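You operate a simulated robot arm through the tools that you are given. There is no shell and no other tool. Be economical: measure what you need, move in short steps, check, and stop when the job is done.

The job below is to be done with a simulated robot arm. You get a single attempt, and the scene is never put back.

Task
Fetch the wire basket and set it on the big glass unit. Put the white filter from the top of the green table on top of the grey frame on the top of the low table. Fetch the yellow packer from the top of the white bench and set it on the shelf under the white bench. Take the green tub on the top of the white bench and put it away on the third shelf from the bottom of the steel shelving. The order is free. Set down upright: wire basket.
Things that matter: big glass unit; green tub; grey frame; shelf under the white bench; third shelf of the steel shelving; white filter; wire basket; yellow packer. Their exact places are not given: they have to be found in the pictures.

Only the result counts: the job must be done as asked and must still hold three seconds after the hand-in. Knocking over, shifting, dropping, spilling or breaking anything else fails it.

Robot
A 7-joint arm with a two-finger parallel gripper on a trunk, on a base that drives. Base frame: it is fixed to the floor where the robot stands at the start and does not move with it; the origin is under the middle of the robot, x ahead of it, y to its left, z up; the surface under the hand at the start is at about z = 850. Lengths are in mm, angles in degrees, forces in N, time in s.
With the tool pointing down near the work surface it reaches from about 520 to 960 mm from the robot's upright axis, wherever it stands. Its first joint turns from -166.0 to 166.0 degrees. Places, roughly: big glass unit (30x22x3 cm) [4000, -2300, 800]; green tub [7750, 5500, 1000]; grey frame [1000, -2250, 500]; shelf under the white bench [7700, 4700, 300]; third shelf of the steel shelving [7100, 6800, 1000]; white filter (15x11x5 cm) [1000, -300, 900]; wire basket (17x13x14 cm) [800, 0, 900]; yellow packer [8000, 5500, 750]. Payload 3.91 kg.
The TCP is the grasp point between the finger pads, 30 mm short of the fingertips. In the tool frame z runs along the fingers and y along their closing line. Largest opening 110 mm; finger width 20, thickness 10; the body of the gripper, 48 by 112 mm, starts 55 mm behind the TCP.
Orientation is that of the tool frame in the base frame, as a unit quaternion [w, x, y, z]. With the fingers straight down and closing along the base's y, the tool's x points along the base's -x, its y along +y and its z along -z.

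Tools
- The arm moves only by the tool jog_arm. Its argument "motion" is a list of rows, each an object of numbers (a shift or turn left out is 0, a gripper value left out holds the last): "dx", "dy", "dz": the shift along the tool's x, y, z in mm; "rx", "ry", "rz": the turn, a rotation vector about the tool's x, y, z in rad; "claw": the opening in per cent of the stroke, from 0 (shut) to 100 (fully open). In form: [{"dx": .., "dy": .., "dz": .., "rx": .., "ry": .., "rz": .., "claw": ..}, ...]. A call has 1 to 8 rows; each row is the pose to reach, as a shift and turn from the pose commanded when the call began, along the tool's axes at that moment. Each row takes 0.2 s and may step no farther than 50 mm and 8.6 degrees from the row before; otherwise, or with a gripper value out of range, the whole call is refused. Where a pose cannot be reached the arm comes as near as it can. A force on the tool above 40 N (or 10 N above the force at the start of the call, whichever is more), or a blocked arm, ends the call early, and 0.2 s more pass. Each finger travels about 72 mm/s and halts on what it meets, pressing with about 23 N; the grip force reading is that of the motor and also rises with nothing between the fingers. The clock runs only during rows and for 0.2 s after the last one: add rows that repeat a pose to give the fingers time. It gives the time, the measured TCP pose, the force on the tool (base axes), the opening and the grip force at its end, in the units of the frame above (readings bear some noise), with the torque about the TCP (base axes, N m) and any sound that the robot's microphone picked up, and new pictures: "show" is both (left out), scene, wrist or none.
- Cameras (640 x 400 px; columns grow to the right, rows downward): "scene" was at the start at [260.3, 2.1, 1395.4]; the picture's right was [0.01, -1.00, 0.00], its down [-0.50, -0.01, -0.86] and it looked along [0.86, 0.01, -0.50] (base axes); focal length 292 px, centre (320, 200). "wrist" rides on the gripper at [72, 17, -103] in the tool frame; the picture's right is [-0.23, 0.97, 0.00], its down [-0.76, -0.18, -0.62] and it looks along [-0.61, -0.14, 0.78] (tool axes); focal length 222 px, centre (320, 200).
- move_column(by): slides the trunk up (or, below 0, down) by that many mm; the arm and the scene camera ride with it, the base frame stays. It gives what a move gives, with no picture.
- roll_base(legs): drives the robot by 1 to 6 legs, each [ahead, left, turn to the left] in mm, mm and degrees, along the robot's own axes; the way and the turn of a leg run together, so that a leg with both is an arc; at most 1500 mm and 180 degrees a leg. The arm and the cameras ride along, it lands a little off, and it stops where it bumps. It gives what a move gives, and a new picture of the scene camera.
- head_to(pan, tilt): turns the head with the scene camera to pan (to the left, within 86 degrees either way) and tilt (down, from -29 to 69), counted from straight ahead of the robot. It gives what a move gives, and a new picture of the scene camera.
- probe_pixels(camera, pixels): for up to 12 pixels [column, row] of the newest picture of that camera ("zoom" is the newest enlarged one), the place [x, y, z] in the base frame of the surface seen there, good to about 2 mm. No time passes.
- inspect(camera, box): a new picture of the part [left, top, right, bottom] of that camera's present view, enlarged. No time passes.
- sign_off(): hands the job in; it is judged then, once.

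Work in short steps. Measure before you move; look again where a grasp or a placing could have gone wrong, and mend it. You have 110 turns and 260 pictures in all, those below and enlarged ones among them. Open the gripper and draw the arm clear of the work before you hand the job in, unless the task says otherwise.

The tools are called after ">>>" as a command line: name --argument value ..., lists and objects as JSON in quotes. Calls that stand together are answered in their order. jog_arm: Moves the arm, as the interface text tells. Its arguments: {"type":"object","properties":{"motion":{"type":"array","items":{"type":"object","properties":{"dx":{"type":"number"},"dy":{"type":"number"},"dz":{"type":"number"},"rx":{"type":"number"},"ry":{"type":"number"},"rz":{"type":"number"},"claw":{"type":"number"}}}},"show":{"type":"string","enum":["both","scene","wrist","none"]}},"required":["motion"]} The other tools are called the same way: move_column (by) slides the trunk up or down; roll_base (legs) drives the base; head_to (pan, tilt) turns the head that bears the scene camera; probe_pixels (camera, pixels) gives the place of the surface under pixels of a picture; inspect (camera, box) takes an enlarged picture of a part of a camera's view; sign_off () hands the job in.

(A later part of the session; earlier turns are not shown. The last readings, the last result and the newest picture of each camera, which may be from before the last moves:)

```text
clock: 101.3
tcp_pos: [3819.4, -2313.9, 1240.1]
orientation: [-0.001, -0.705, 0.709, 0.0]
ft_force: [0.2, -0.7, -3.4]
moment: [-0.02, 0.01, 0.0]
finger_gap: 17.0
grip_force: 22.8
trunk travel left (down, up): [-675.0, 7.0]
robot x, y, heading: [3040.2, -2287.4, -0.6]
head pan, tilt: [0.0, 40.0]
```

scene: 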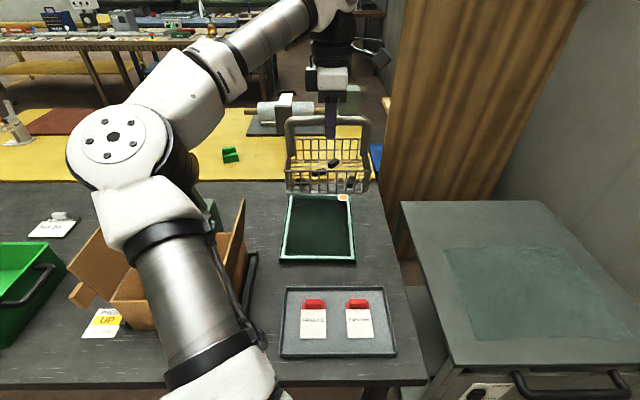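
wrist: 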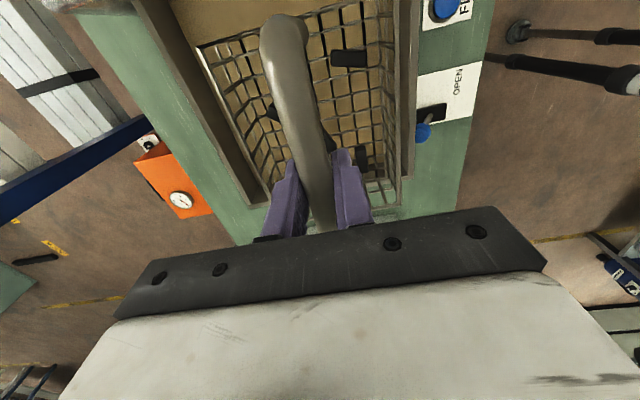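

I lower and extend to (3935,−2292), stopping with the basket bottom ~60 above the glass.

>>> jog_arm --motion '[{"dx": -5, "dy": 0, "dz": 40}, {"dx": -10, "dy": -25, "dz": 75}, {"dx": -15, "dy": -55, "dz": 110}, {"dx": -20, "dy": -85, "dz": 140}, {"dx": -22, "dy": -115, "dz": 170}, {"dx": -22, "dy": -115, "dz": 210}, {"dx": -22, "dy": -115, "dz": 210}]'

```text
clock: 103.0
tcp_pos: [3934.3, -2294.4, 1025.9]
orientation: [0.0, -0.704, 0.71, 0.0]
ft_force: [-0.1, -0.4, -3.0]
moment: [-0.02, 0.0, 0.0]
finger_gap: 17.5
grip_force: 23.8
trunk travel left (down, up): [-675.0, 7.0]
robot x, y, heading: [3039.1, -2286.5, -0.6]
head pan, tilt: [0.0, 40.0]
```

scene: 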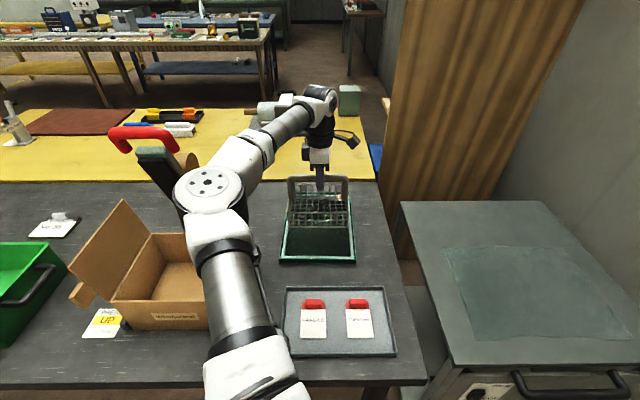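
wrist: 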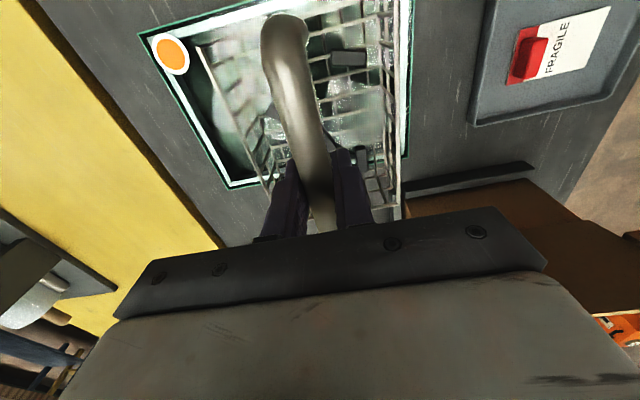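

The elbow seems near a red-handled tool at (150,140); I check both positions.

>>> probe_pixels --camera "scene" --pixels '[[150, 132], [160, 165], [190, 162], [205, 172], [180, 215], [240, 150], [205, 235], [240, 215]]'

>>> inspect --camera "scene" --box '[70, 90, 370, 280]'

```text
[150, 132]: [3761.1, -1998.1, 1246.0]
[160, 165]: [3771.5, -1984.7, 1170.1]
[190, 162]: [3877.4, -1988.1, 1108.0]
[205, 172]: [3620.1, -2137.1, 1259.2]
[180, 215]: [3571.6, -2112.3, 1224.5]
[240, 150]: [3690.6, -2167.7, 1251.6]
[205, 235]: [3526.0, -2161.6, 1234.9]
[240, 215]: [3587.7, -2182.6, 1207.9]
```

```text
2.11 times, centred on (220, 185) of scene
```

zoom: 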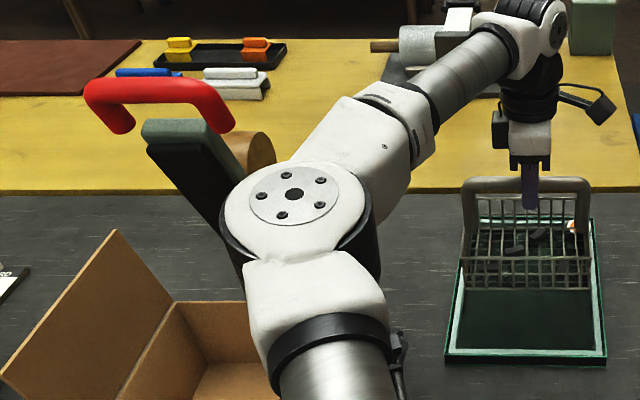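

Margins are over 100 mm. I lower slowly until contact.

>>> jog_arm --motion '[{"dz": 20}, {"dz": 40}, {"dz": 50}, {"dz": 56}, {"dz": 60}]'

```text
clock: 104.2
tcp_pos: [3933.9, -2292.4, 968.2]
orientation: [0.0, -0.705, 0.709, 0.001]
ft_force: [0.1, 0.3, -3.2]
moment: [-0.04, 0.01, -0.01]
finger_gap: 17.3
grip_force: 23.3
trunk travel left (down, up): [-675.0, 7.0]
robot x, y, heading: [3042.4, -2286.4, -0.3]
head pan, tilt: [0.0, 40.0]
```

scene: 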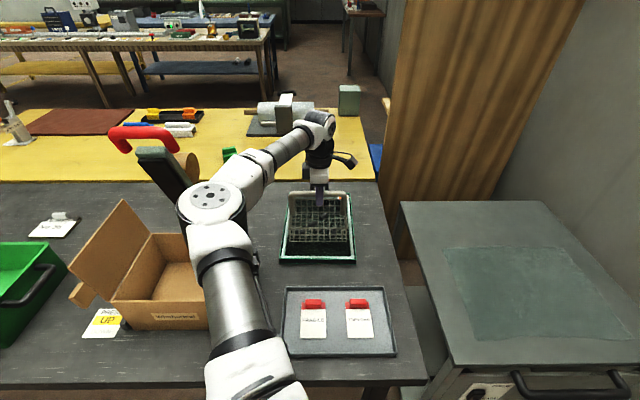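
wrist: 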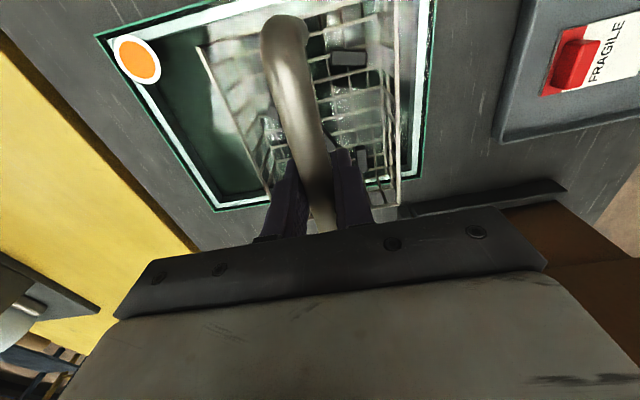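

No contact yet. Continue in small steps.

>>> jog_arm --motion '[{"dz": 3}, {"dz": 6}, {"dz": 9}, {"dz": 12}]' --show "none"

```text
clock: 105.2
tcp_pos: [3933.9, -2291.8, 958.4]
orientation: [0.0, -0.705, 0.71, 0.0]
ft_force: [0.8, 0.4, -2.6]
moment: [0.01, 0.02, -0.03]
finger_gap: 17.3
grip_force: 23.4
trunk travel left (down, up): [-675.0, 7.0]
robot x, y, heading: [3043.6, -2283.6, -0.4]
head pan, tilt: [0.0, 40.0]
```

Still hanging; I look closely at the gap.

>>> inspect --camera "scene" --box '[260, 170, 380, 275]'

>>> inspect --camera "wrist" --box '[90, 0, 480, 240]'

>>> jog_arm --motion '[{"dz": 2}, {"dz": 4}, {"dz": 6}, {"dz": 8}]' --show "none"

```text
3.81 times, centred on (320, 222) of scene
```

zoom: 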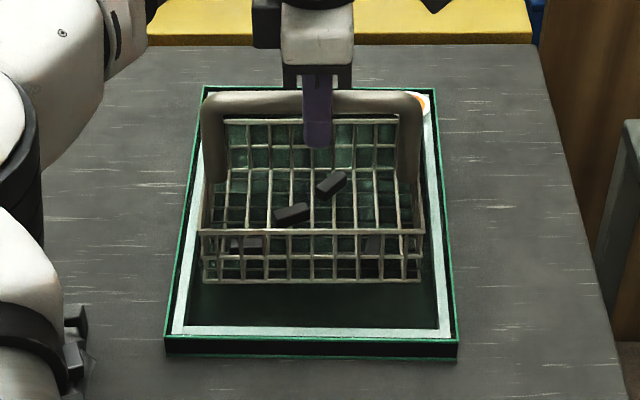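

```text
1.64 times, centred on (285, 120) of wrist
```

zoom: 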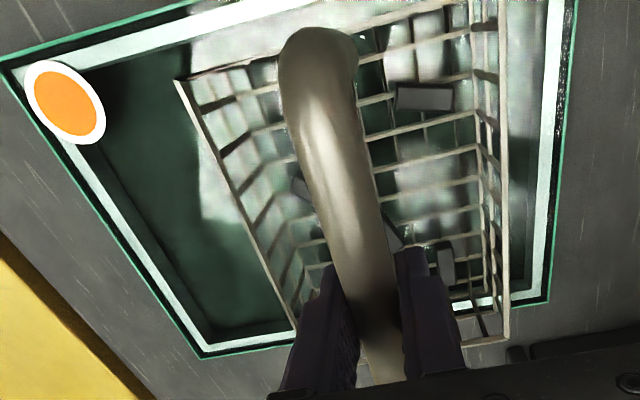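

```text
clock: 106.2
tcp_pos: [3934.6, -2293.1, 953.4]
orientation: [0.001, -0.705, 0.71, -0.001]
ft_force: [2.3, -1.3, 17.5]
moment: [0.0, -0.01, -0.05]
finger_gap: 17.4
grip_force: 23.0
trunk travel left (down, up): [-675.0, 7.0]
robot x, y, heading: [3041.7, -2287.8, -0.6]
head pan, tilt: [0.0, 40.0]
```

Contact (17 N). I ease up 3 mm, open, and wait.

>>> jog_arm --motion '[{"dz": -3}, {"dz": -3, "claw": 60}, {"dz": -3, "claw": 60}, {"dz": -3, "claw": 60}, {"dz": -3, "claw": 60}]' --show "both"

```text
clock: 107.3
tcp_pos: [3934.4, -2292.1, 953.3]
orientation: [0.0, -0.705, 0.709, 0.0]
ft_force: [-0.4, 0.3, 0.1]
moment: [0.01, 0.0, 0.0]
finger_gap: 65.7
grip_force: 0.1
trunk travel left (down, up): [-675.0, 7.0]
robot x, y, heading: [3040.2, -2284.9, -0.5]
head pan, tilt: [0.0, 40.0]
```

scene: 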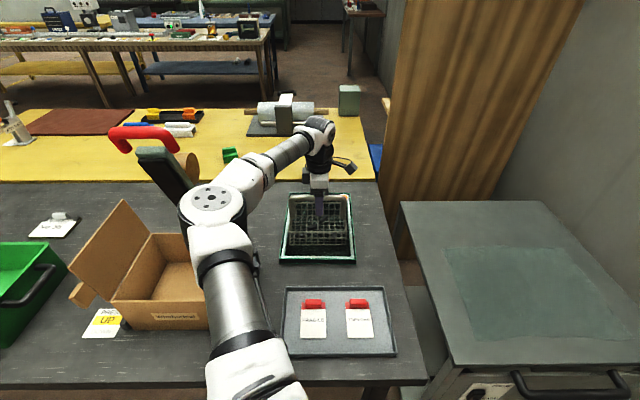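
wrist: 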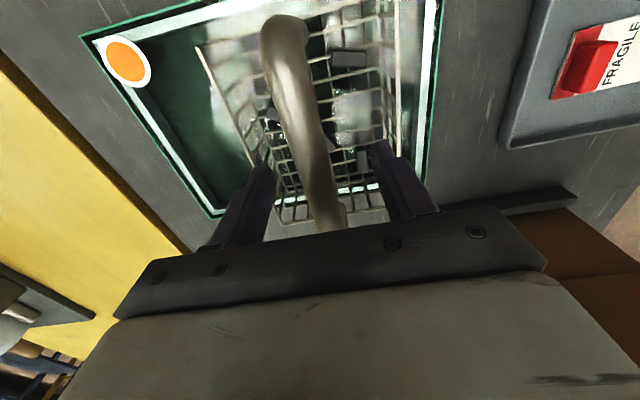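

Released and standing. I raise the hand straight up, then back toward the robot.

>>> jog_arm --motion '[{"dz": -35}, {"dz": -70}, {"dz": -110}, {"dz": -150, "dy": 20}, {"dz": -180, "dy": 60}, {"dz": -220, "dy": 100}, {"dz": -250, "dy": 140}, {"dz": -280, "dy": 180}]' --show "scene"

>>> inspect --camera "scene" --box '[260, 170, 380, 275]'

```text
refused: row 6 steps farther than a row can; nothing moved
```

```text
3.81 times, centred on (320, 222) of scene
```

zoom: 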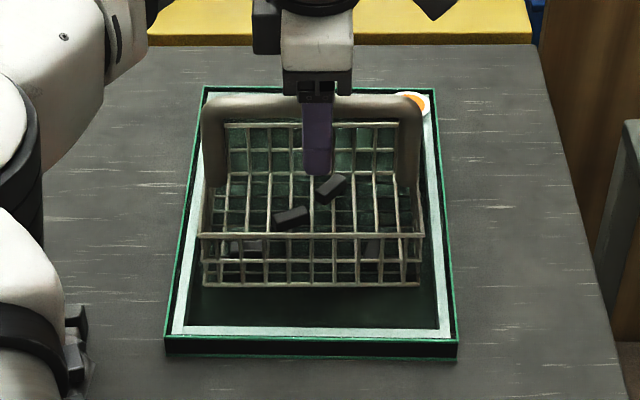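

A row was too long; same motion with smaller steps.

>>> jog_arm --motion '[{"dz": -35}, {"dz": -75}, {"dz": -120}, {"dz": -160, "dy": 20}, {"dz": -190, "dy": 55}, {"dz": -215, "dy": 95}, {"dz": -235, "dy": 135}, {"dz": -250, "dy": 180}]' --show "scene"

>>> inspect --camera "scene" --box '[260, 170, 380, 275]'

```text
clock: 109.2
tcp_pos: [3750.5, -2290.9, 1203.7]
orientation: [0.0, -0.705, 0.71, 0.0]
ft_force: [1.0, 0.2, 0.3]
moment: [0.01, -0.02, 0.0]
finger_gap: 66.0
grip_force: 0.0
trunk travel left (down, up): [-675.0, 7.0]
robot x, y, heading: [3039.9, -2285.1, -0.4]
head pan, tilt: [0.0, 40.0]
```

scene: 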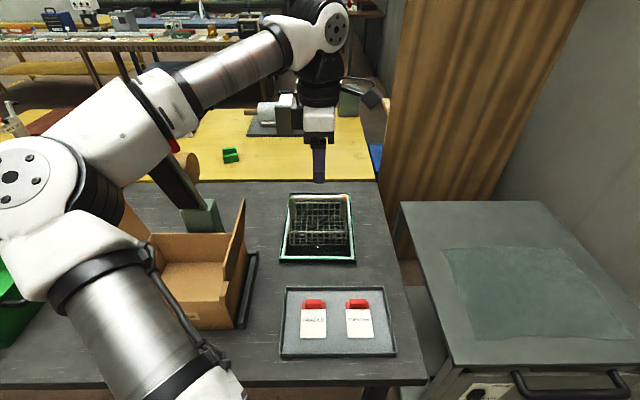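

```text
3.81 times, centred on (320, 222) of scene
```

zoom: 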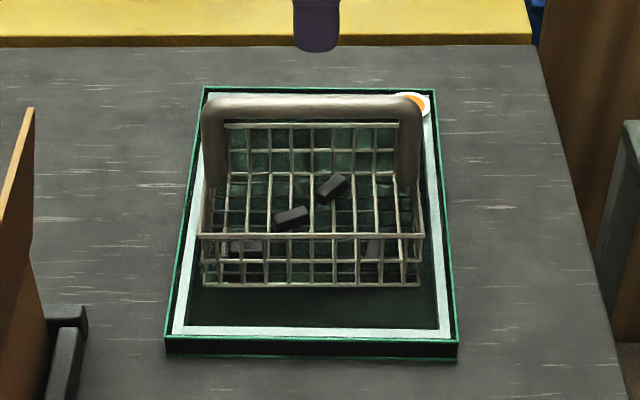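

The basket stands well on the glass. I back away from the bench.

>>> roll_base --legs '[[-570, 0, 0.5]]'

>>> head_to --pan 10 --tilt 20

```text
clock: 112.4
tcp_pos: [3173.2, -2279.9, 1202.6]
orientation: [-0.001, 0.71, -0.704, 0.0]
ft_force: [0.2, 0.3, -0.2]
moment: [-0.01, 0.01, -0.01]
finger_gap: 65.9
grip_force: 0.1
trunk travel left (down, up): [-675.0, 7.0]
robot x, y, heading: [2467.4, -2285.2, 0.1]
head pan, tilt: [0.0, 40.0]
```

scene: 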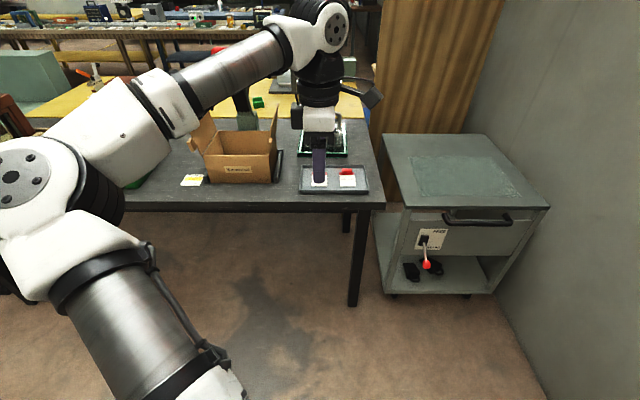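

```text
clock: 113.3
tcp_pos: [3174.3, -2279.9, 1203.8]
orientation: [0.0, 0.71, -0.704, 0.0]
ft_force: [0.1, -0.5, 0.7]
moment: [-0.01, 0.0, -0.01]
finger_gap: 65.9
grip_force: 0.1
trunk travel left (down, up): [-675.0, 7.0]
robot x, y, heading: [2465.1, -2285.4, 0.3]
head pan, tilt: [10.0, 20.0]
```

scene: 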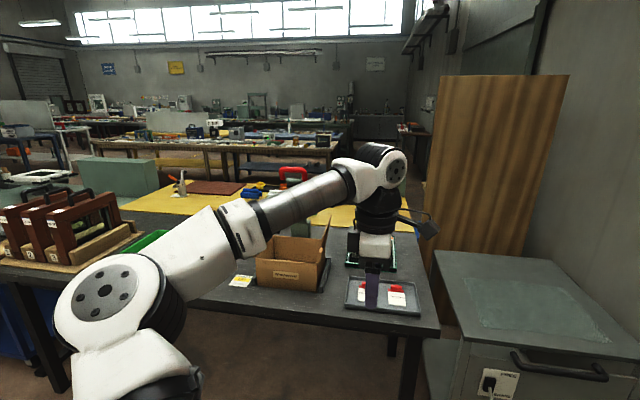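

The bench is undisturbed (red tool still standing). I go back along the lane to the aisle at y≈1850.

>>> roll_base --legs '[[0, 1400, -0.2], [0, 1400, 0], [0, 1330, 0]]'

>>> head_to --pan 25 --tilt 12

```text
clock: 145.4
tcp_pos: [3063.1, 1918.6, 1202.3]
orientation: [0.0, 0.724, -0.69, -0.001]
ft_force: [-0.4, -0.3, 0.0]
moment: [0.01, -0.02, -0.02]
finger_gap: 66.1
grip_force: 0.2
trunk travel left (down, up): [-675.0, 7.0]
robot x, y, heading: [2355.4, 1882.5, 2.5]
head pan, tilt: [10.0, 20.0]
```

scene: 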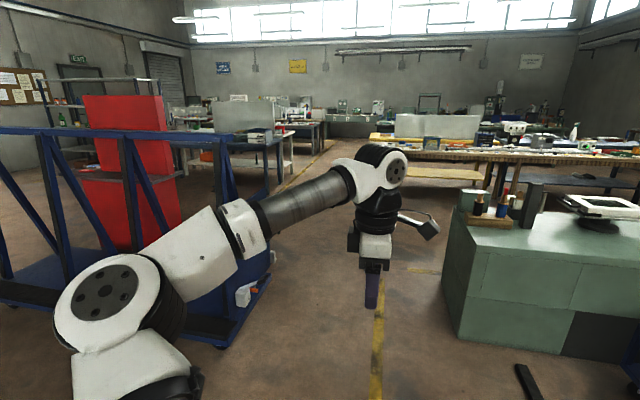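

```text
clock: 146.2
tcp_pos: [3062.7, 1918.3, 1201.4]
orientation: [-0.001, 0.724, -0.69, 0.0]
ft_force: [0.5, -0.3, -0.3]
moment: [0.02, 0.02, 0.01]
finger_gap: 66.1
grip_force: 0.1
trunk travel left (down, up): [-675.0, 7.0]
robot x, y, heading: [2350.8, 1883.4, 2.6]
head pan, tilt: [25.0, 12.0]
```

scene: 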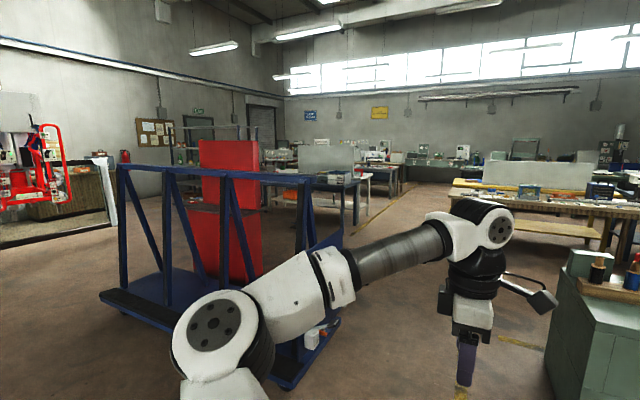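

I probe the trolley's near side, the green bench corner and the floor beyond.

>>> probe_pixels --camera "scene" --pixels '[[285, 380], [335, 320], [330, 335], [120, 300], [555, 365], [420, 200], [350, 215], [470, 200], [500, 215], [300, 175], [230, 140], [357, 190]]'

```text
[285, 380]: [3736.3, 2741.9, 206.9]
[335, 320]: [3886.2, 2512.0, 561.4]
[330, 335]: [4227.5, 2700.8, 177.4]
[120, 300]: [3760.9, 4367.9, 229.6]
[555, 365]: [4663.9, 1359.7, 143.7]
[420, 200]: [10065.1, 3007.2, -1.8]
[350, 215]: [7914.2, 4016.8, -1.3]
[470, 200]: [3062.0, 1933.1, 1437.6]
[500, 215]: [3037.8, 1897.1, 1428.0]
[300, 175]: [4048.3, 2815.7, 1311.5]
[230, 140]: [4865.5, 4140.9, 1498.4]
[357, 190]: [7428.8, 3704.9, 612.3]
```

Passage between y≈1360 and 2510. I straighten and drive ahead to x≈5700.

>>> roll_base --legs '[[0, 40, -2.6], [1150, 0, 0], [1150, 0, 0], [1050, 0, 0]]'

>>> head_to --pan 50 --tilt 15

```text
clock: 162.7
tcp_pos: [6324.0, 1882.4, 1202.1]
orientation: [0.0, -0.704, 0.711, -0.001]
ft_force: [0.7, 0.2, 1.0]
moment: [-0.03, -0.02, 0.01]
finger_gap: 65.7
grip_force: 0.0
trunk travel left (down, up): [-675.0, 7.0]
robot x, y, heading: [5616.3, 1888.4, -0.6]
head pan, tilt: [25.0, 12.0]
```

scene: 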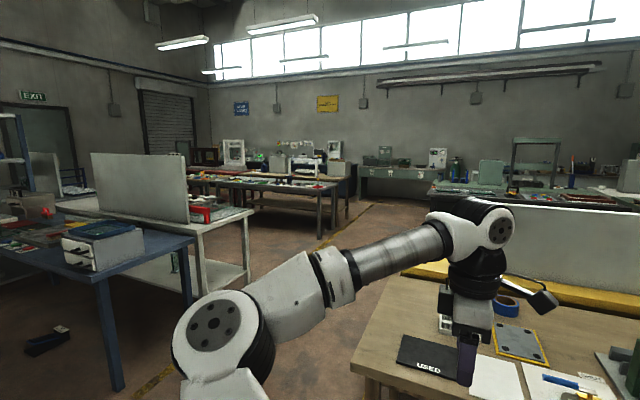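

```text
clock: 163.6
tcp_pos: [6322.7, 1882.1, 1204.0]
orientation: [0.0, -0.704, 0.71, 0.0]
ft_force: [-0.6, -0.5, -0.2]
moment: [-0.02, 0.0, 0.05]
finger_gap: 65.9
grip_force: 0.1
trunk travel left (down, up): [-675.0, 7.0]
robot x, y, heading: [5618.6, 1888.1, -0.7]
head pan, tilt: [50.0, 15.0]
```

scene: 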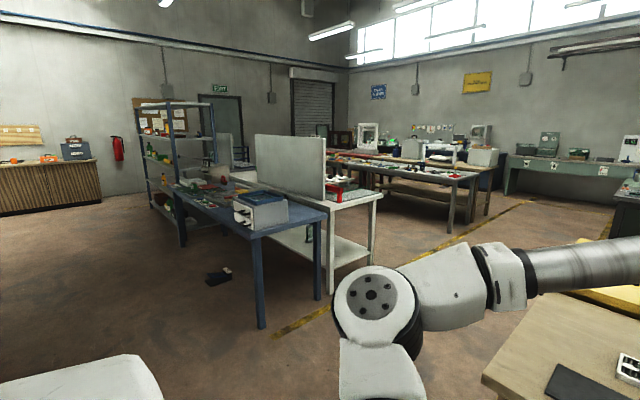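

White bench with partition and lower shelf at (335,210), blue table before it, steel shelving at (175,150). I probe and enlarge.

>>> probe_pixels --camera "scene" --pixels '[[262, 320], [317, 215], [315, 255], [345, 260], [330, 290], [380, 195], [180, 240], [150, 180], [340, 190], [220, 275], [205, 185], [450, 230]]'

>>> inspect --camera "scene" --box '[130, 90, 400, 260]'

```text
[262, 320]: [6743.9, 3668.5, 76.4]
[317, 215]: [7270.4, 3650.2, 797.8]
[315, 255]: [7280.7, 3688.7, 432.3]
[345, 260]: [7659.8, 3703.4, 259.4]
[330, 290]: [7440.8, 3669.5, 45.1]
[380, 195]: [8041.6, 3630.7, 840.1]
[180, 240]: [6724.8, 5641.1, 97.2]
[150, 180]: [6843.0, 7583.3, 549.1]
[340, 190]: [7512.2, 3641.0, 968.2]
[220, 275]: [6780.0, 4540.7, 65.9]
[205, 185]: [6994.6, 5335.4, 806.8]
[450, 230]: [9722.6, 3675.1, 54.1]
```

```text
2.35 times, centred on (265, 175) of scene
```

zoom: 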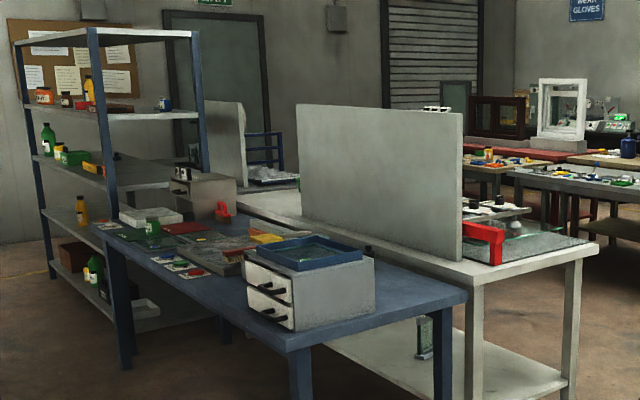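

I strafe left to the lane y≈2850 and drive to x≈8850.

>>> roll_base --legs '[[0, 960, 0.7], [1100, 0, 0], [1100, 0, 0], [1000, 0, 0]]'

>>> head_to --pan 86 --tilt 15

```text
clock: 186.6
tcp_pos: [9532.8, 2904.0, 1202.4]
orientation: [0.0, 0.725, -0.688, 0.0]
ft_force: [-0.4, -0.5, 0.1]
moment: [-0.01, -0.03, 0.02]
finger_gap: 66.3
grip_force: 0.0
trunk travel left (down, up): [-675.0, 7.0]
robot x, y, heading: [8822.6, 2866.1, 3.0]
head pan, tilt: [50.0, 15.0]
```

scene: 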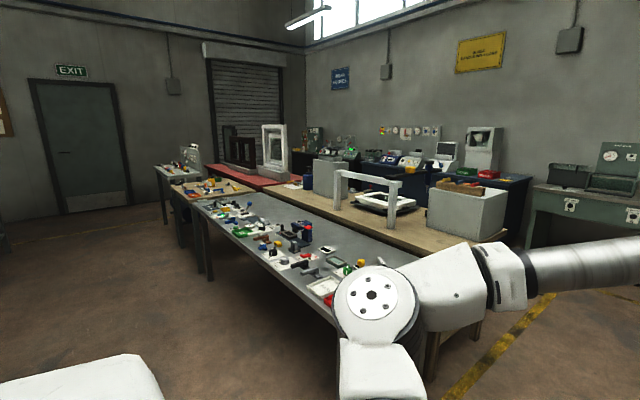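

```text
clock: 187.7
tcp_pos: [9532.8, 2903.1, 1202.4]
orientation: [0.0, 0.725, -0.688, 0.001]
ft_force: [0.8, -0.4, -0.6]
moment: [-0.02, 0.0, -0.02]
finger_gap: 66.2
grip_force: 0.0
trunk travel left (down, up): [-675.0, 7.0]
robot x, y, heading: [8825.7, 2864.9, 2.8]
head pan, tilt: [85.9, 15.0]
```

scene: 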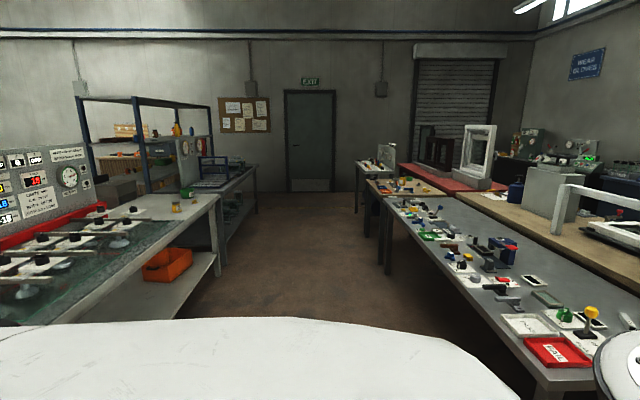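

The aisle is free. I turn to face +y and look left-forward.

>>> roll_base --legs '[[0, 0, 87], [900, 0, 0]]'

>>> head_to --pan 40 --tilt 20

```text
clock: 196.1
tcp_pos: [8824.1, 4449.7, 1202.8]
orientation: [0.0, 1.0, -0.001, 0.0]
ft_force: [0.7, 0.2, -0.3]
moment: [-0.01, 0.01, 0.02]
finger_gap: 66.0
grip_force: 0.0
trunk travel left (down, up): [-675.0, 7.0]
robot x, y, heading: [8823.6, 3740.4, 90.0]
head pan, tilt: [85.9, 15.0]
```

scene: 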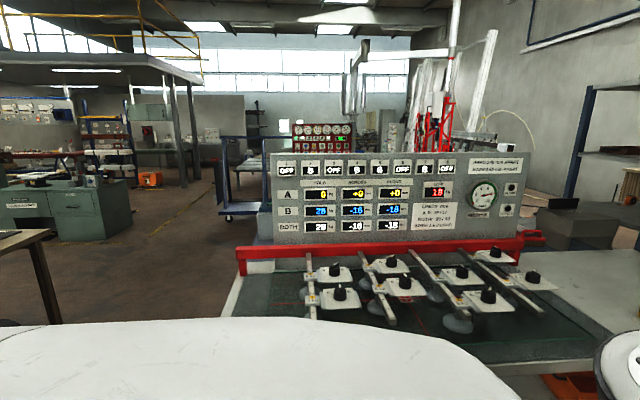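

```text
clock: 197.2
tcp_pos: [8825.2, 4450.7, 1202.8]
orientation: [0.0, 1.0, -0.001, 0.0]
ft_force: [-0.1, -0.3, 0.1]
moment: [0.02, 0.02, 0.02]
finger_gap: 65.9
grip_force: 0.0
trunk travel left (down, up): [-675.0, 7.0]
robot x, y, heading: [8823.6, 3741.7, 89.5]
head pan, tilt: [40.0, 20.0]
```

scene: 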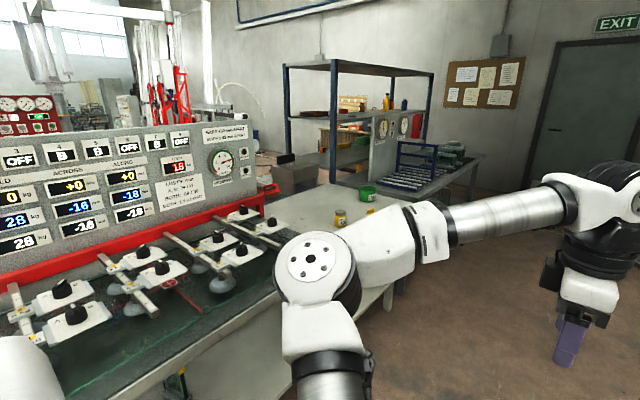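

Green tub at (368,193) and a yellow item at (340,217) on the far part of the bench. Enlarge and probe.

>>> inspect --camera "scene" --box '[270, 150, 430, 250]'

>>> probe_pixels --camera "scene" --pixels '[[368, 193], [340, 217], [367, 211], [340, 195], [395, 205], [300, 200], [430, 210], [470, 175], [345, 155], [420, 90]]'

```text
4.00 times, centred on (350, 200) of scene
```

zoom: 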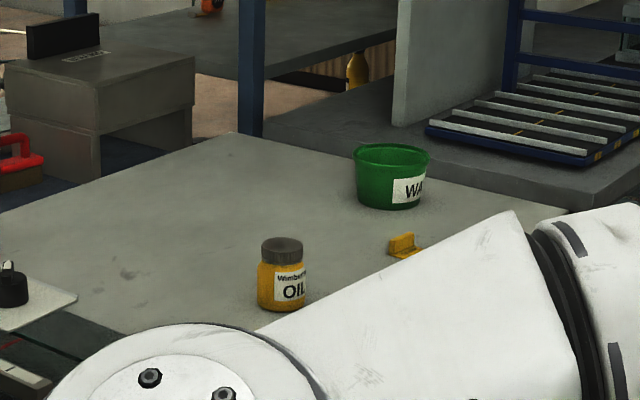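

```text
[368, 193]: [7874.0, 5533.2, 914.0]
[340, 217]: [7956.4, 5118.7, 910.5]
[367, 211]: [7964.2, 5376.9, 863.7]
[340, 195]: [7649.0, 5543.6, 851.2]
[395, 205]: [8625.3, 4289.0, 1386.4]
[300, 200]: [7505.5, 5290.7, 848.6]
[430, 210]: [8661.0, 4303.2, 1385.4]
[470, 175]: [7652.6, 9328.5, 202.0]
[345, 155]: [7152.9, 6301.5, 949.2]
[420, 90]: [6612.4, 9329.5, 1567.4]
```

Packer at ≈(7964,5377), tub at ≈(7860,5550), oil jar nearby. I drive up beside and turn to face the bench.

>>> roll_base --legs '[[850, 0, 0], [850, 0, 0], [0, 0, 90]]'

>>> head_to --pan 0 --tilt 35

```text
clock: 209.8
tcp_pos: [8149.3, 5465.0, 1202.7]
orientation: [0.0, 0.717, 0.697, 0.0]
ft_force: [-0.1, 0.0, -0.4]
moment: [-0.01, 0.04, 0.0]
finger_gap: 66.1
grip_force: 0.2
trunk travel left (down, up): [-675.0, 7.0]
robot x, y, heading: [8858.7, 5442.4, 178.2]
head pan, tilt: [40.0, 20.0]
```

scene: 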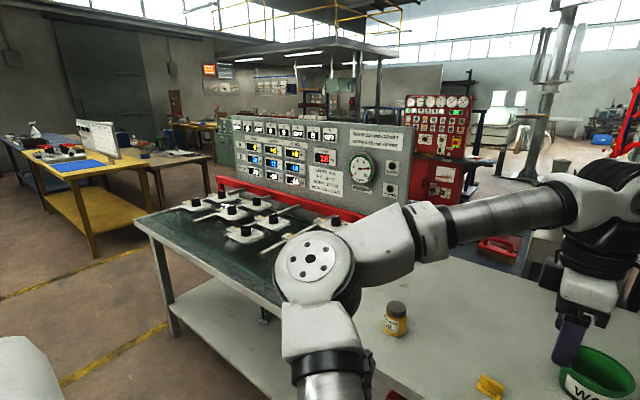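

```text
clock: 210.9
tcp_pos: [8150.2, 5464.0, 1202.9]
orientation: [0.0, 0.717, 0.697, 0.0]
ft_force: [0.3, 0.0, 0.3]
moment: [-0.02, 0.03, -0.02]
finger_gap: 66.2
grip_force: 0.1
trunk travel left (down, up): [-675.0, 7.0]
robot x, y, heading: [8859.8, 5445.1, 178.2]
head pan, tilt: [0.0, 35.0]
```

scene: 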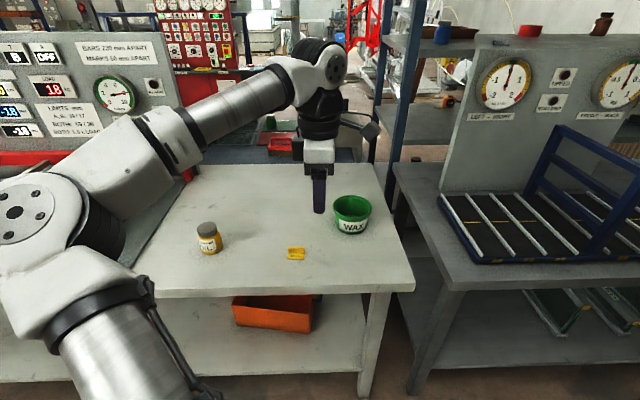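

Clear view. I enlarge and probe packer (295,254), tub (352,213), and the under-shelf.

>>> inspect --camera "scene" --box '[180, 180, 420, 330]'

>>> probe_pixels --camera "scene" --pixels '[[295, 250], [289, 256], [303, 257], [296, 258], [335, 206], [371, 207], [352, 197], [352, 232], [352, 215], [330, 330], [200, 330], [300, 295]]'

```text
2.67 times, centred on (300, 255) of scene
```

zoom: 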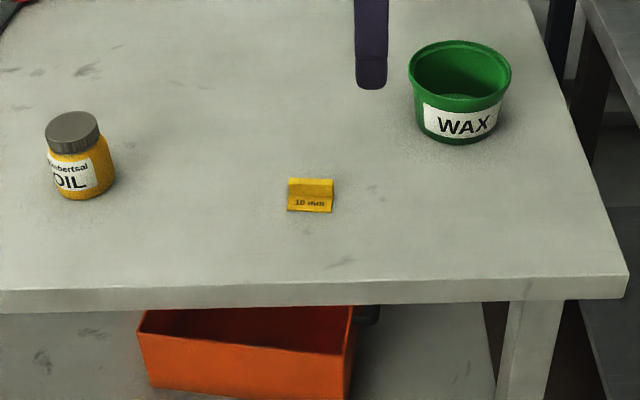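

```text
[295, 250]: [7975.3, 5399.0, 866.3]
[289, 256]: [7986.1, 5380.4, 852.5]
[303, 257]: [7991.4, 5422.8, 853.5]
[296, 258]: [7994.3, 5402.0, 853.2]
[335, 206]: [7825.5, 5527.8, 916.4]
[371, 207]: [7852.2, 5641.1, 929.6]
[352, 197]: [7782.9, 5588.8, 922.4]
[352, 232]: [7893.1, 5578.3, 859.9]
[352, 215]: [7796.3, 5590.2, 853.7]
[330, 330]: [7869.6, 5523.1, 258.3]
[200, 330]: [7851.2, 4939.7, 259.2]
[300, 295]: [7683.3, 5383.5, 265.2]
```

The packer is ~45 wide in y, ~18 high, at (7983,5401). I square up and move 230 closer, and turn the hand back so it closes along y.

>>> roll_base --legs '[[200, 0, 1.8]]'

>>> jog_arm --motion '[{"rz": 0.147, "claw": 80}, {"rz": 0.294}, {"rz": 0.441}, {"rz": 0.588}, {"rz": 0.735}, {"rz": 0.882}, {"rz": 1.029}, {"rz": 1.176}]' --show "none"

>>> jog_arm --motion '[{"rz": 0.132}, {"rz": 0.264}, {"rz": 0.3948}, {"rz": 0.3948}]' --show "both"

```text
clock: 212.5
tcp_pos: [7949.4, 5447.7, 1202.5]
orientation: [-0.001, 0.707, 0.707, 0.0]
ft_force: [0.3, -0.1, -0.4]
moment: [-0.01, -0.01, -0.02]
finger_gap: 65.8
grip_force: 0.0
trunk travel left (down, up): [-675.0, 7.0]
robot x, y, heading: [8661.4, 5446.9, 179.7]
head pan, tilt: [0.0, 35.0]
```

scene: 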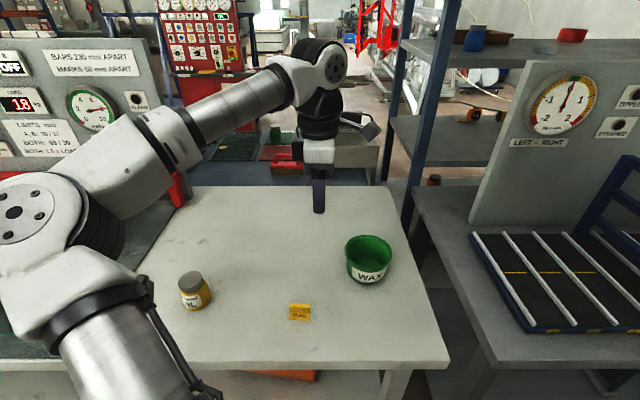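

```text
clock: 214.3
tcp_pos: [7951.0, 5448.0, 1203.2]
orientation: [0.0, 0.981, 0.194, 0.0]
ft_force: [-0.1, -0.9, 0.2]
moment: [0.04, 0.0, -0.02]
finger_gap: 88.0
grip_force: 0.0
trunk travel left (down, up): [-675.0, 7.0]
robot x, y, heading: [8661.6, 5446.5, 179.7]
head pan, tilt: [0.0, 35.0]
```

```text
clock: 215.3
tcp_pos: [7951.3, 5446.6, 1203.4]
orientation: [0.0, 1.0, -0.001, 0.0]
ft_force: [0.2, 0.7, 0.0]
moment: [0.0, 0.01, -0.03]
finger_gap: 87.9
grip_force: 0.0
trunk travel left (down, up): [-675.0, 7.0]
robot x, y, heading: [8659.9, 5449.7, 179.8]
head pan, tilt: [0.0, 35.0]
```

scene: 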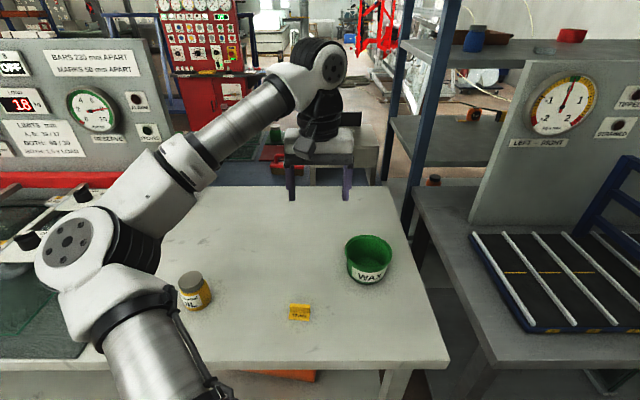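
wrist: 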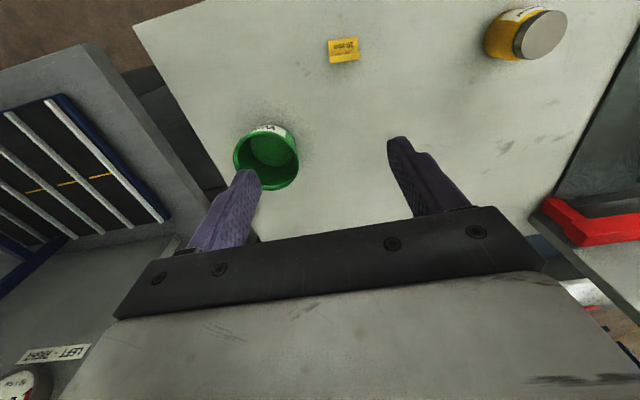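

Now tool x=+x, y=−y. I enlarge the packer and probe its corners.

>>> inspect --camera "scene" --box '[270, 288, 334, 328]'

```text
10.00 times, centred on (302, 308) of scene
```

zoom: 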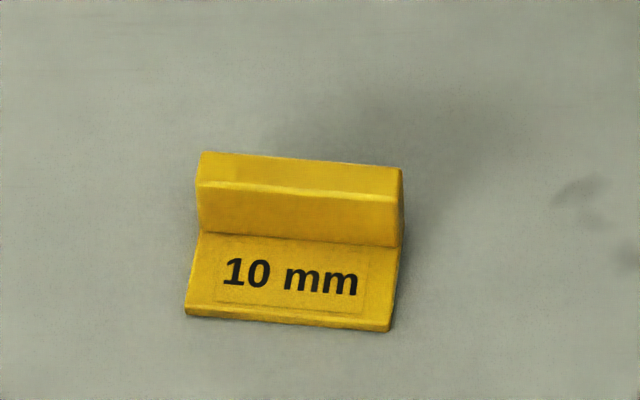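

>>> probe_pixels --camera "zoom" --pixels '[[210, 160], [395, 175], [205, 185], [392, 198], [300, 170], [195, 300], [380, 315], [300, 295], [300, 250], [300, 350], [205, 240], [395, 255]]'

```text
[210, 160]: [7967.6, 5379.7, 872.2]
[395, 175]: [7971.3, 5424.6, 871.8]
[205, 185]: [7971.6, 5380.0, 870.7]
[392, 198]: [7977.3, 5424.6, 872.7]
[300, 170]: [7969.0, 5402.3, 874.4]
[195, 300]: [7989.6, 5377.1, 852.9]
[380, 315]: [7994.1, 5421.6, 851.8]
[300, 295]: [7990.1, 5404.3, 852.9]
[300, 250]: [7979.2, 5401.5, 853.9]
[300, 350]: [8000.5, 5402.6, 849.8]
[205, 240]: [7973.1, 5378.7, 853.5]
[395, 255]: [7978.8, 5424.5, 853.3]
```

I descend to the packer with a 5° yaw, fingertips just above the bench top.

>>> jog_arm --motion '[{"dx": 13, "dy": 22, "dz": 40, "rz": 0.09}, {"dx": 26, "dy": 45, "dz": 80, "rz": 0.09}, {"dx": 26, "dy": 45, "dz": 129, "rz": 0.09}, {"dx": 26, "dy": 45, "dz": 178, "rz": 0.09}, {"dx": 26, "dy": 45, "dz": 226, "rz": 0.09}, {"dx": 26, "dy": 45, "dz": 260, "rz": 0.09}, {"dx": 26, "dy": 45, "dz": 260, "rz": 0.09}]' --show "both"

```text
clock: 216.9
tcp_pos: [7979.6, 5404.1, 940.9]
orientation: [-0.001, 0.999, -0.045, 0.0]
ft_force: [0.2, -0.3, 0.4]
moment: [-0.01, 0.01, 0.0]
finger_gap: 88.1
grip_force: 0.0
trunk travel left (down, up): [-675.0, 7.0]
robot x, y, heading: [8661.5, 5449.6, 179.9]
head pan, tilt: [0.0, 35.0]
```

scene: 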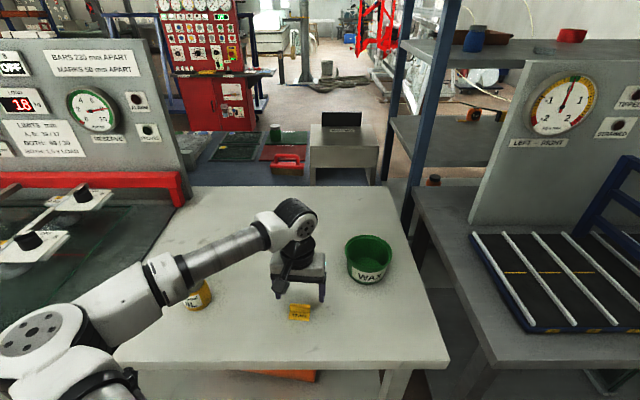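
wrist: 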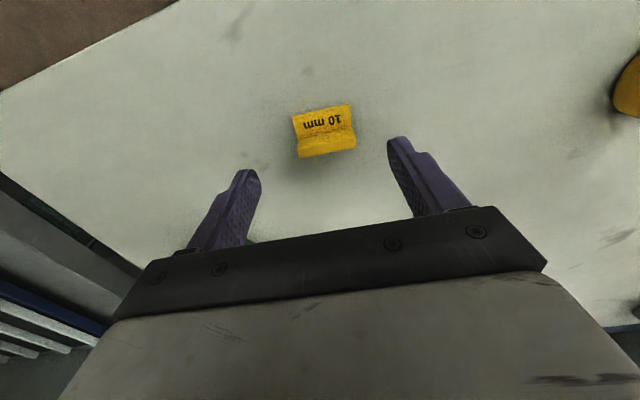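

Aligned. Descend the last 57 mm and close.

>>> jog_arm --motion '[{"dx": -2, "dy": 1, "dz": 35}, {"dx": -2, "dy": 1, "dz": 52}, {"dx": -2, "dy": 1, "dz": 57}, {"dx": -2, "dy": 1, "dz": 57, "claw": 20}, {"dx": -2, "dy": 1, "dz": 57, "claw": 20}, {"dx": -2, "dy": 1, "dz": 57, "claw": 20}, {"dx": -2, "dy": 1, "dz": 57, "claw": 20}]' --show "both"

```text
clock: 218.5
tcp_pos: [7977.1, 5402.7, 887.3]
orientation: [0.0, 0.999, -0.045, 0.001]
ft_force: [-0.4, 0.4, 0.5]
moment: [0.02, -0.01, -0.03]
finger_gap: 48.6
grip_force: 23.9
trunk travel left (down, up): [-675.0, 7.0]
robot x, y, heading: [8657.7, 5448.3, 179.8]
head pan, tilt: [0.0, 35.0]
```

scene: 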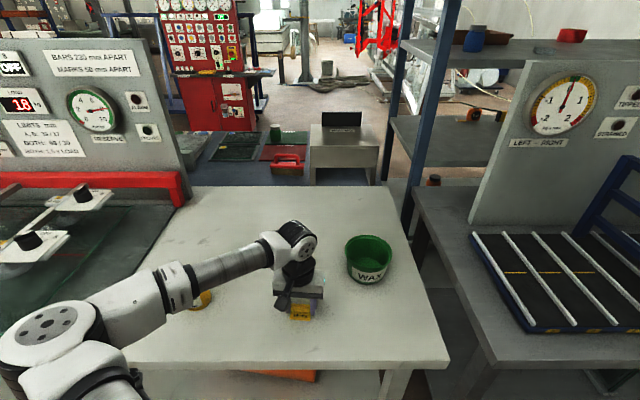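
wrist: 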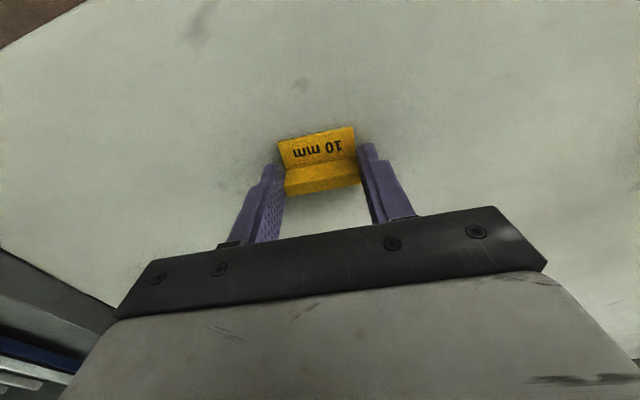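

Gripped (48.6). I lift it straight up.

>>> jog_arm --motion '[{"dz": -30}, {"dz": -75}, {"dz": -120}, {"dz": -165}, {"dz": -210}]' --show "wrist"

```text
clock: 219.7
tcp_pos: [7976.6, 5398.5, 1097.6]
orientation: [0.0, 0.999, -0.044, 0.0]
ft_force: [0.5, 0.3, -0.4]
moment: [-0.01, -0.02, 0.0]
finger_gap: 48.7
grip_force: 22.8
trunk travel left (down, up): [-675.0, 7.0]
robot x, y, heading: [8659.1, 5446.6, 179.6]
head pan, tilt: [0.0, 35.0]
```

wrist: 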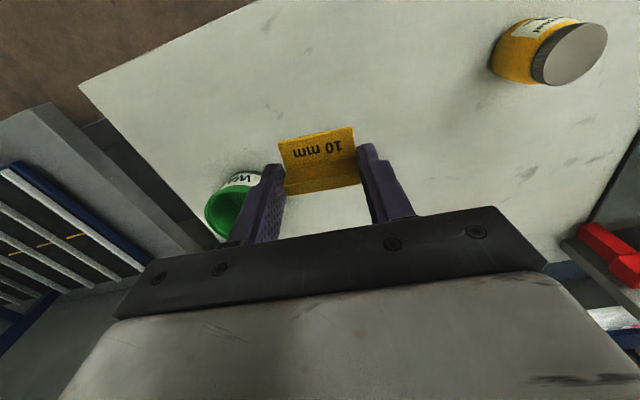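

I back off 350, strafe to y≈4950 and lower the trunk to see under the bench.

>>> roll_base --legs '[[-370, 0, 0], [0, 520, 0.3]]'

>>> move_column --by -600

>>> head_to --pan 0 --tilt 25

```text
clock: 226.1
tcp_pos: [8354.9, 4893.7, 1095.2]
orientation: [0.0, 0.999, -0.045, 0.0]
ft_force: [-1.2, -0.8, -1.1]
moment: [0.02, 0.02, -0.02]
finger_gap: 48.6
grip_force: 22.9
trunk travel left (down, up): [-675.0, 7.0]
robot x, y, heading: [9041.4, 4943.2, 180.1]
head pan, tilt: [0.0, 35.0]
```

scene: 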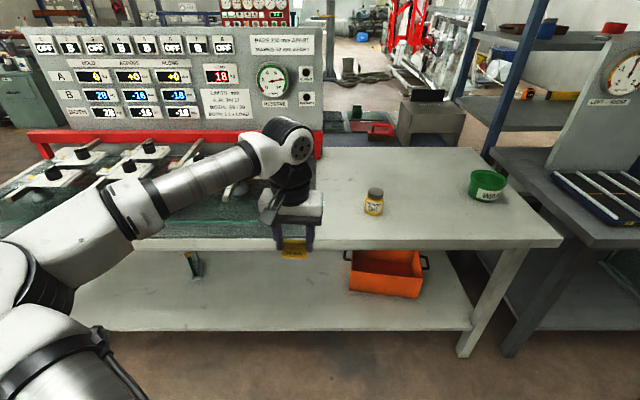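

```text
refused: -600 is not a number from -400 to 400
```

```text
clock: 226.8
tcp_pos: [8354.5, 4894.9, 1097.6]
orientation: [0.0, 0.999, -0.045, 0.0]
ft_force: [0.1, 0.3, 0.2]
moment: [0.02, 0.0, 0.02]
finger_gap: 48.6
grip_force: 22.6
trunk travel left (down, up): [-675.0, 7.0]
robot x, y, heading: [9041.2, 4946.6, 180.0]
head pan, tilt: [0.0, 25.0]
```

scene: 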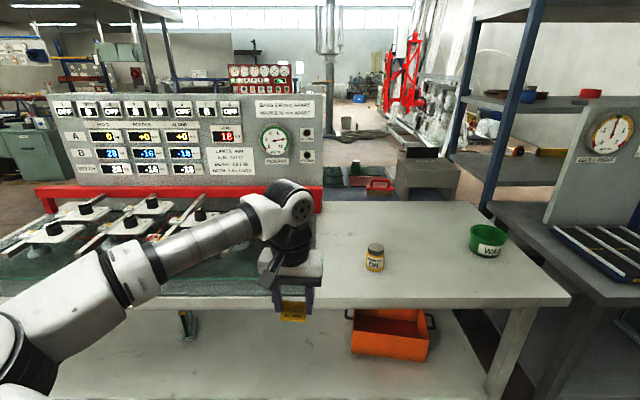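

The shelf is open here, with the orange crate to the right. I probe the edges and lower in two moves.

>>> probe_pixels --camera "scene" --pixels '[[430, 302], [430, 308], [350, 360], [300, 380], [250, 350], [190, 325], [362, 345], [505, 340]]'

>>> move_column --by -350

>>> move_column --by -230

>>> head_to --pan 0 --tilt 30

```text
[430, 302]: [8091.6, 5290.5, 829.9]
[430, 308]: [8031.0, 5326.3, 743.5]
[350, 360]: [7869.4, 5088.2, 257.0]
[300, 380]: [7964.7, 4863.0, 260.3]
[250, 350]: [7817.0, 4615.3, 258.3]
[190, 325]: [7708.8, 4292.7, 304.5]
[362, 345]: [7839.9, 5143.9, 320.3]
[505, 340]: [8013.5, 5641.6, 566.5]
```

```text
clock: 230.2
tcp_pos: [8355.5, 4894.0, 747.3]
orientation: [-0.001, 0.999, -0.045, 0.0]
ft_force: [-0.4, 0.7, -0.8]
moment: [0.01, 0.01, -0.02]
finger_gap: 48.5
grip_force: 22.3
trunk travel left (down, up): [-325.0, 357.0]
robot x, y, heading: [9044.4, 4942.7, 179.8]
head pan, tilt: [0.0, 25.0]
```

```text
clock: 232.7
tcp_pos: [8355.2, 4894.6, 516.5]
orientation: [0.0, 0.999, -0.046, 0.0]
ft_force: [1.4, 0.0, 0.5]
moment: [-0.03, 0.02, 0.02]
finger_gap: 48.6
grip_force: 22.6
trunk travel left (down, up): [-95.0, 587.0]
robot x, y, heading: [9038.2, 4944.5, 179.9]
head pan, tilt: [0.0, 25.0]
```

```text
clock: 233.3
tcp_pos: [8354.2, 4894.1, 516.4]
orientation: [0.0, 0.999, -0.045, 0.0]
ft_force: [-0.6, 0.4, 0.1]
moment: [0.0, 0.02, 0.0]
finger_gap: 48.6
grip_force: 23.5
trunk travel left (down, up): [-95.0, 587.0]
robot x, y, heading: [9042.9, 4944.8, 179.8]
head pan, tilt: [0.0, 30.0]
```

scene: 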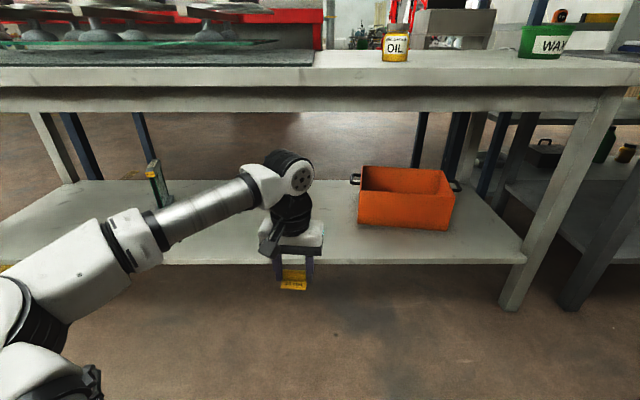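

Apron underside is z≈743, shelf z≈259. I lower the rest of the way and bring the hand down so the packer is ~50 above the shelf level, then check arm heights.

>>> move_column --by -90

>>> jog_arm --motion '[{"dz": 40}, {"dz": 80}, {"dz": 80}]' --show "scene"

```text
clock: 234.8
tcp_pos: [8355.8, 4895.6, 496.4]
orientation: [0.0, 0.999, -0.045, -0.004]
ft_force: [-0.4, 0.4, 0.5]
moment: [0.01, 0.02, -0.03]
finger_gap: 48.8
grip_force: 22.6
trunk travel left (down, up): [-67.0, 616.0]
robot x, y, heading: [9038.4, 4943.2, 179.8]
head pan, tilt: [0.0, 30.0]
stopped: the arm was blocked; the commanded pose is now the measured one
```

```text
clock: 235.6
tcp_pos: [8353.4, 4897.3, 414.1]
orientation: [0.0, 0.999, -0.046, -0.003]
ft_force: [-0.1, 0.5, 0.6]
moment: [0.02, -0.01, 0.05]
finger_gap: 48.4
grip_force: 23.0
trunk travel left (down, up): [-67.0, 616.0]
robot x, y, heading: [9038.3, 4941.1, 179.8]
head pan, tilt: [0.0, 30.0]
```

scene: 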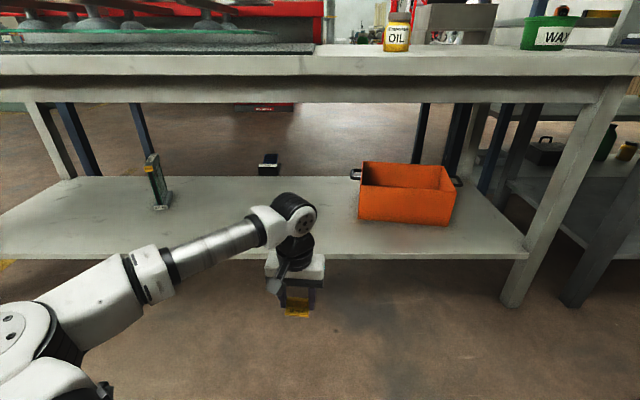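

The trunk stop came from the arm meeting the robot's own body, it seems; no harm. I check arm heights.

>>> probe_pixels --camera "scene" --pixels '[[293, 197], [215, 235], [145, 250], [80, 285], [15, 310], [30, 360], [526, 250], [450, 257], [160, 205], [268, 160]]'

>>> head_to --pan 40 --tilt 45

```text
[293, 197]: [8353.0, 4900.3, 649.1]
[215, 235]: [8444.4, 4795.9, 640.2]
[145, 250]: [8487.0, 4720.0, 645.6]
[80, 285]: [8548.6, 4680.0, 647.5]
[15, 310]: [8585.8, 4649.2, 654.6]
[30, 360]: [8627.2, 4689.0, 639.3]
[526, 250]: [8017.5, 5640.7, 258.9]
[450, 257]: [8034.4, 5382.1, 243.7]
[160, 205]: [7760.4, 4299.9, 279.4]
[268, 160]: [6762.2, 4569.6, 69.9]
```

```text
clock: 236.6
tcp_pos: [8354.6, 4897.8, 413.8]
orientation: [0.001, 0.999, -0.045, -0.002]
ft_force: [-0.1, -0.8, 0.4]
moment: [-0.02, 0.0, 0.02]
finger_gap: 48.7
grip_force: 23.1
trunk travel left (down, up): [-67.0, 616.0]
robot x, y, heading: [9040.3, 4942.7, 180.0]
head pan, tilt: [40.0, 45.0]
```

scene: 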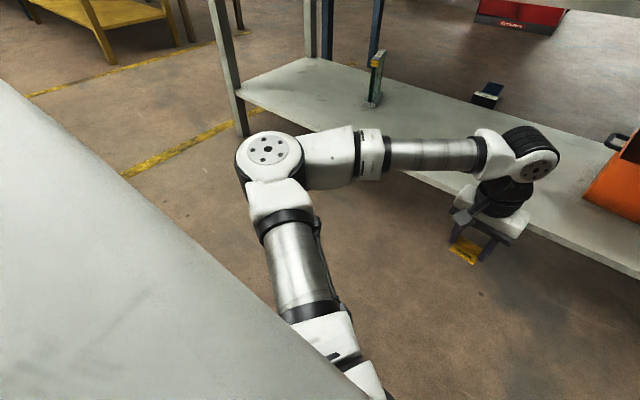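

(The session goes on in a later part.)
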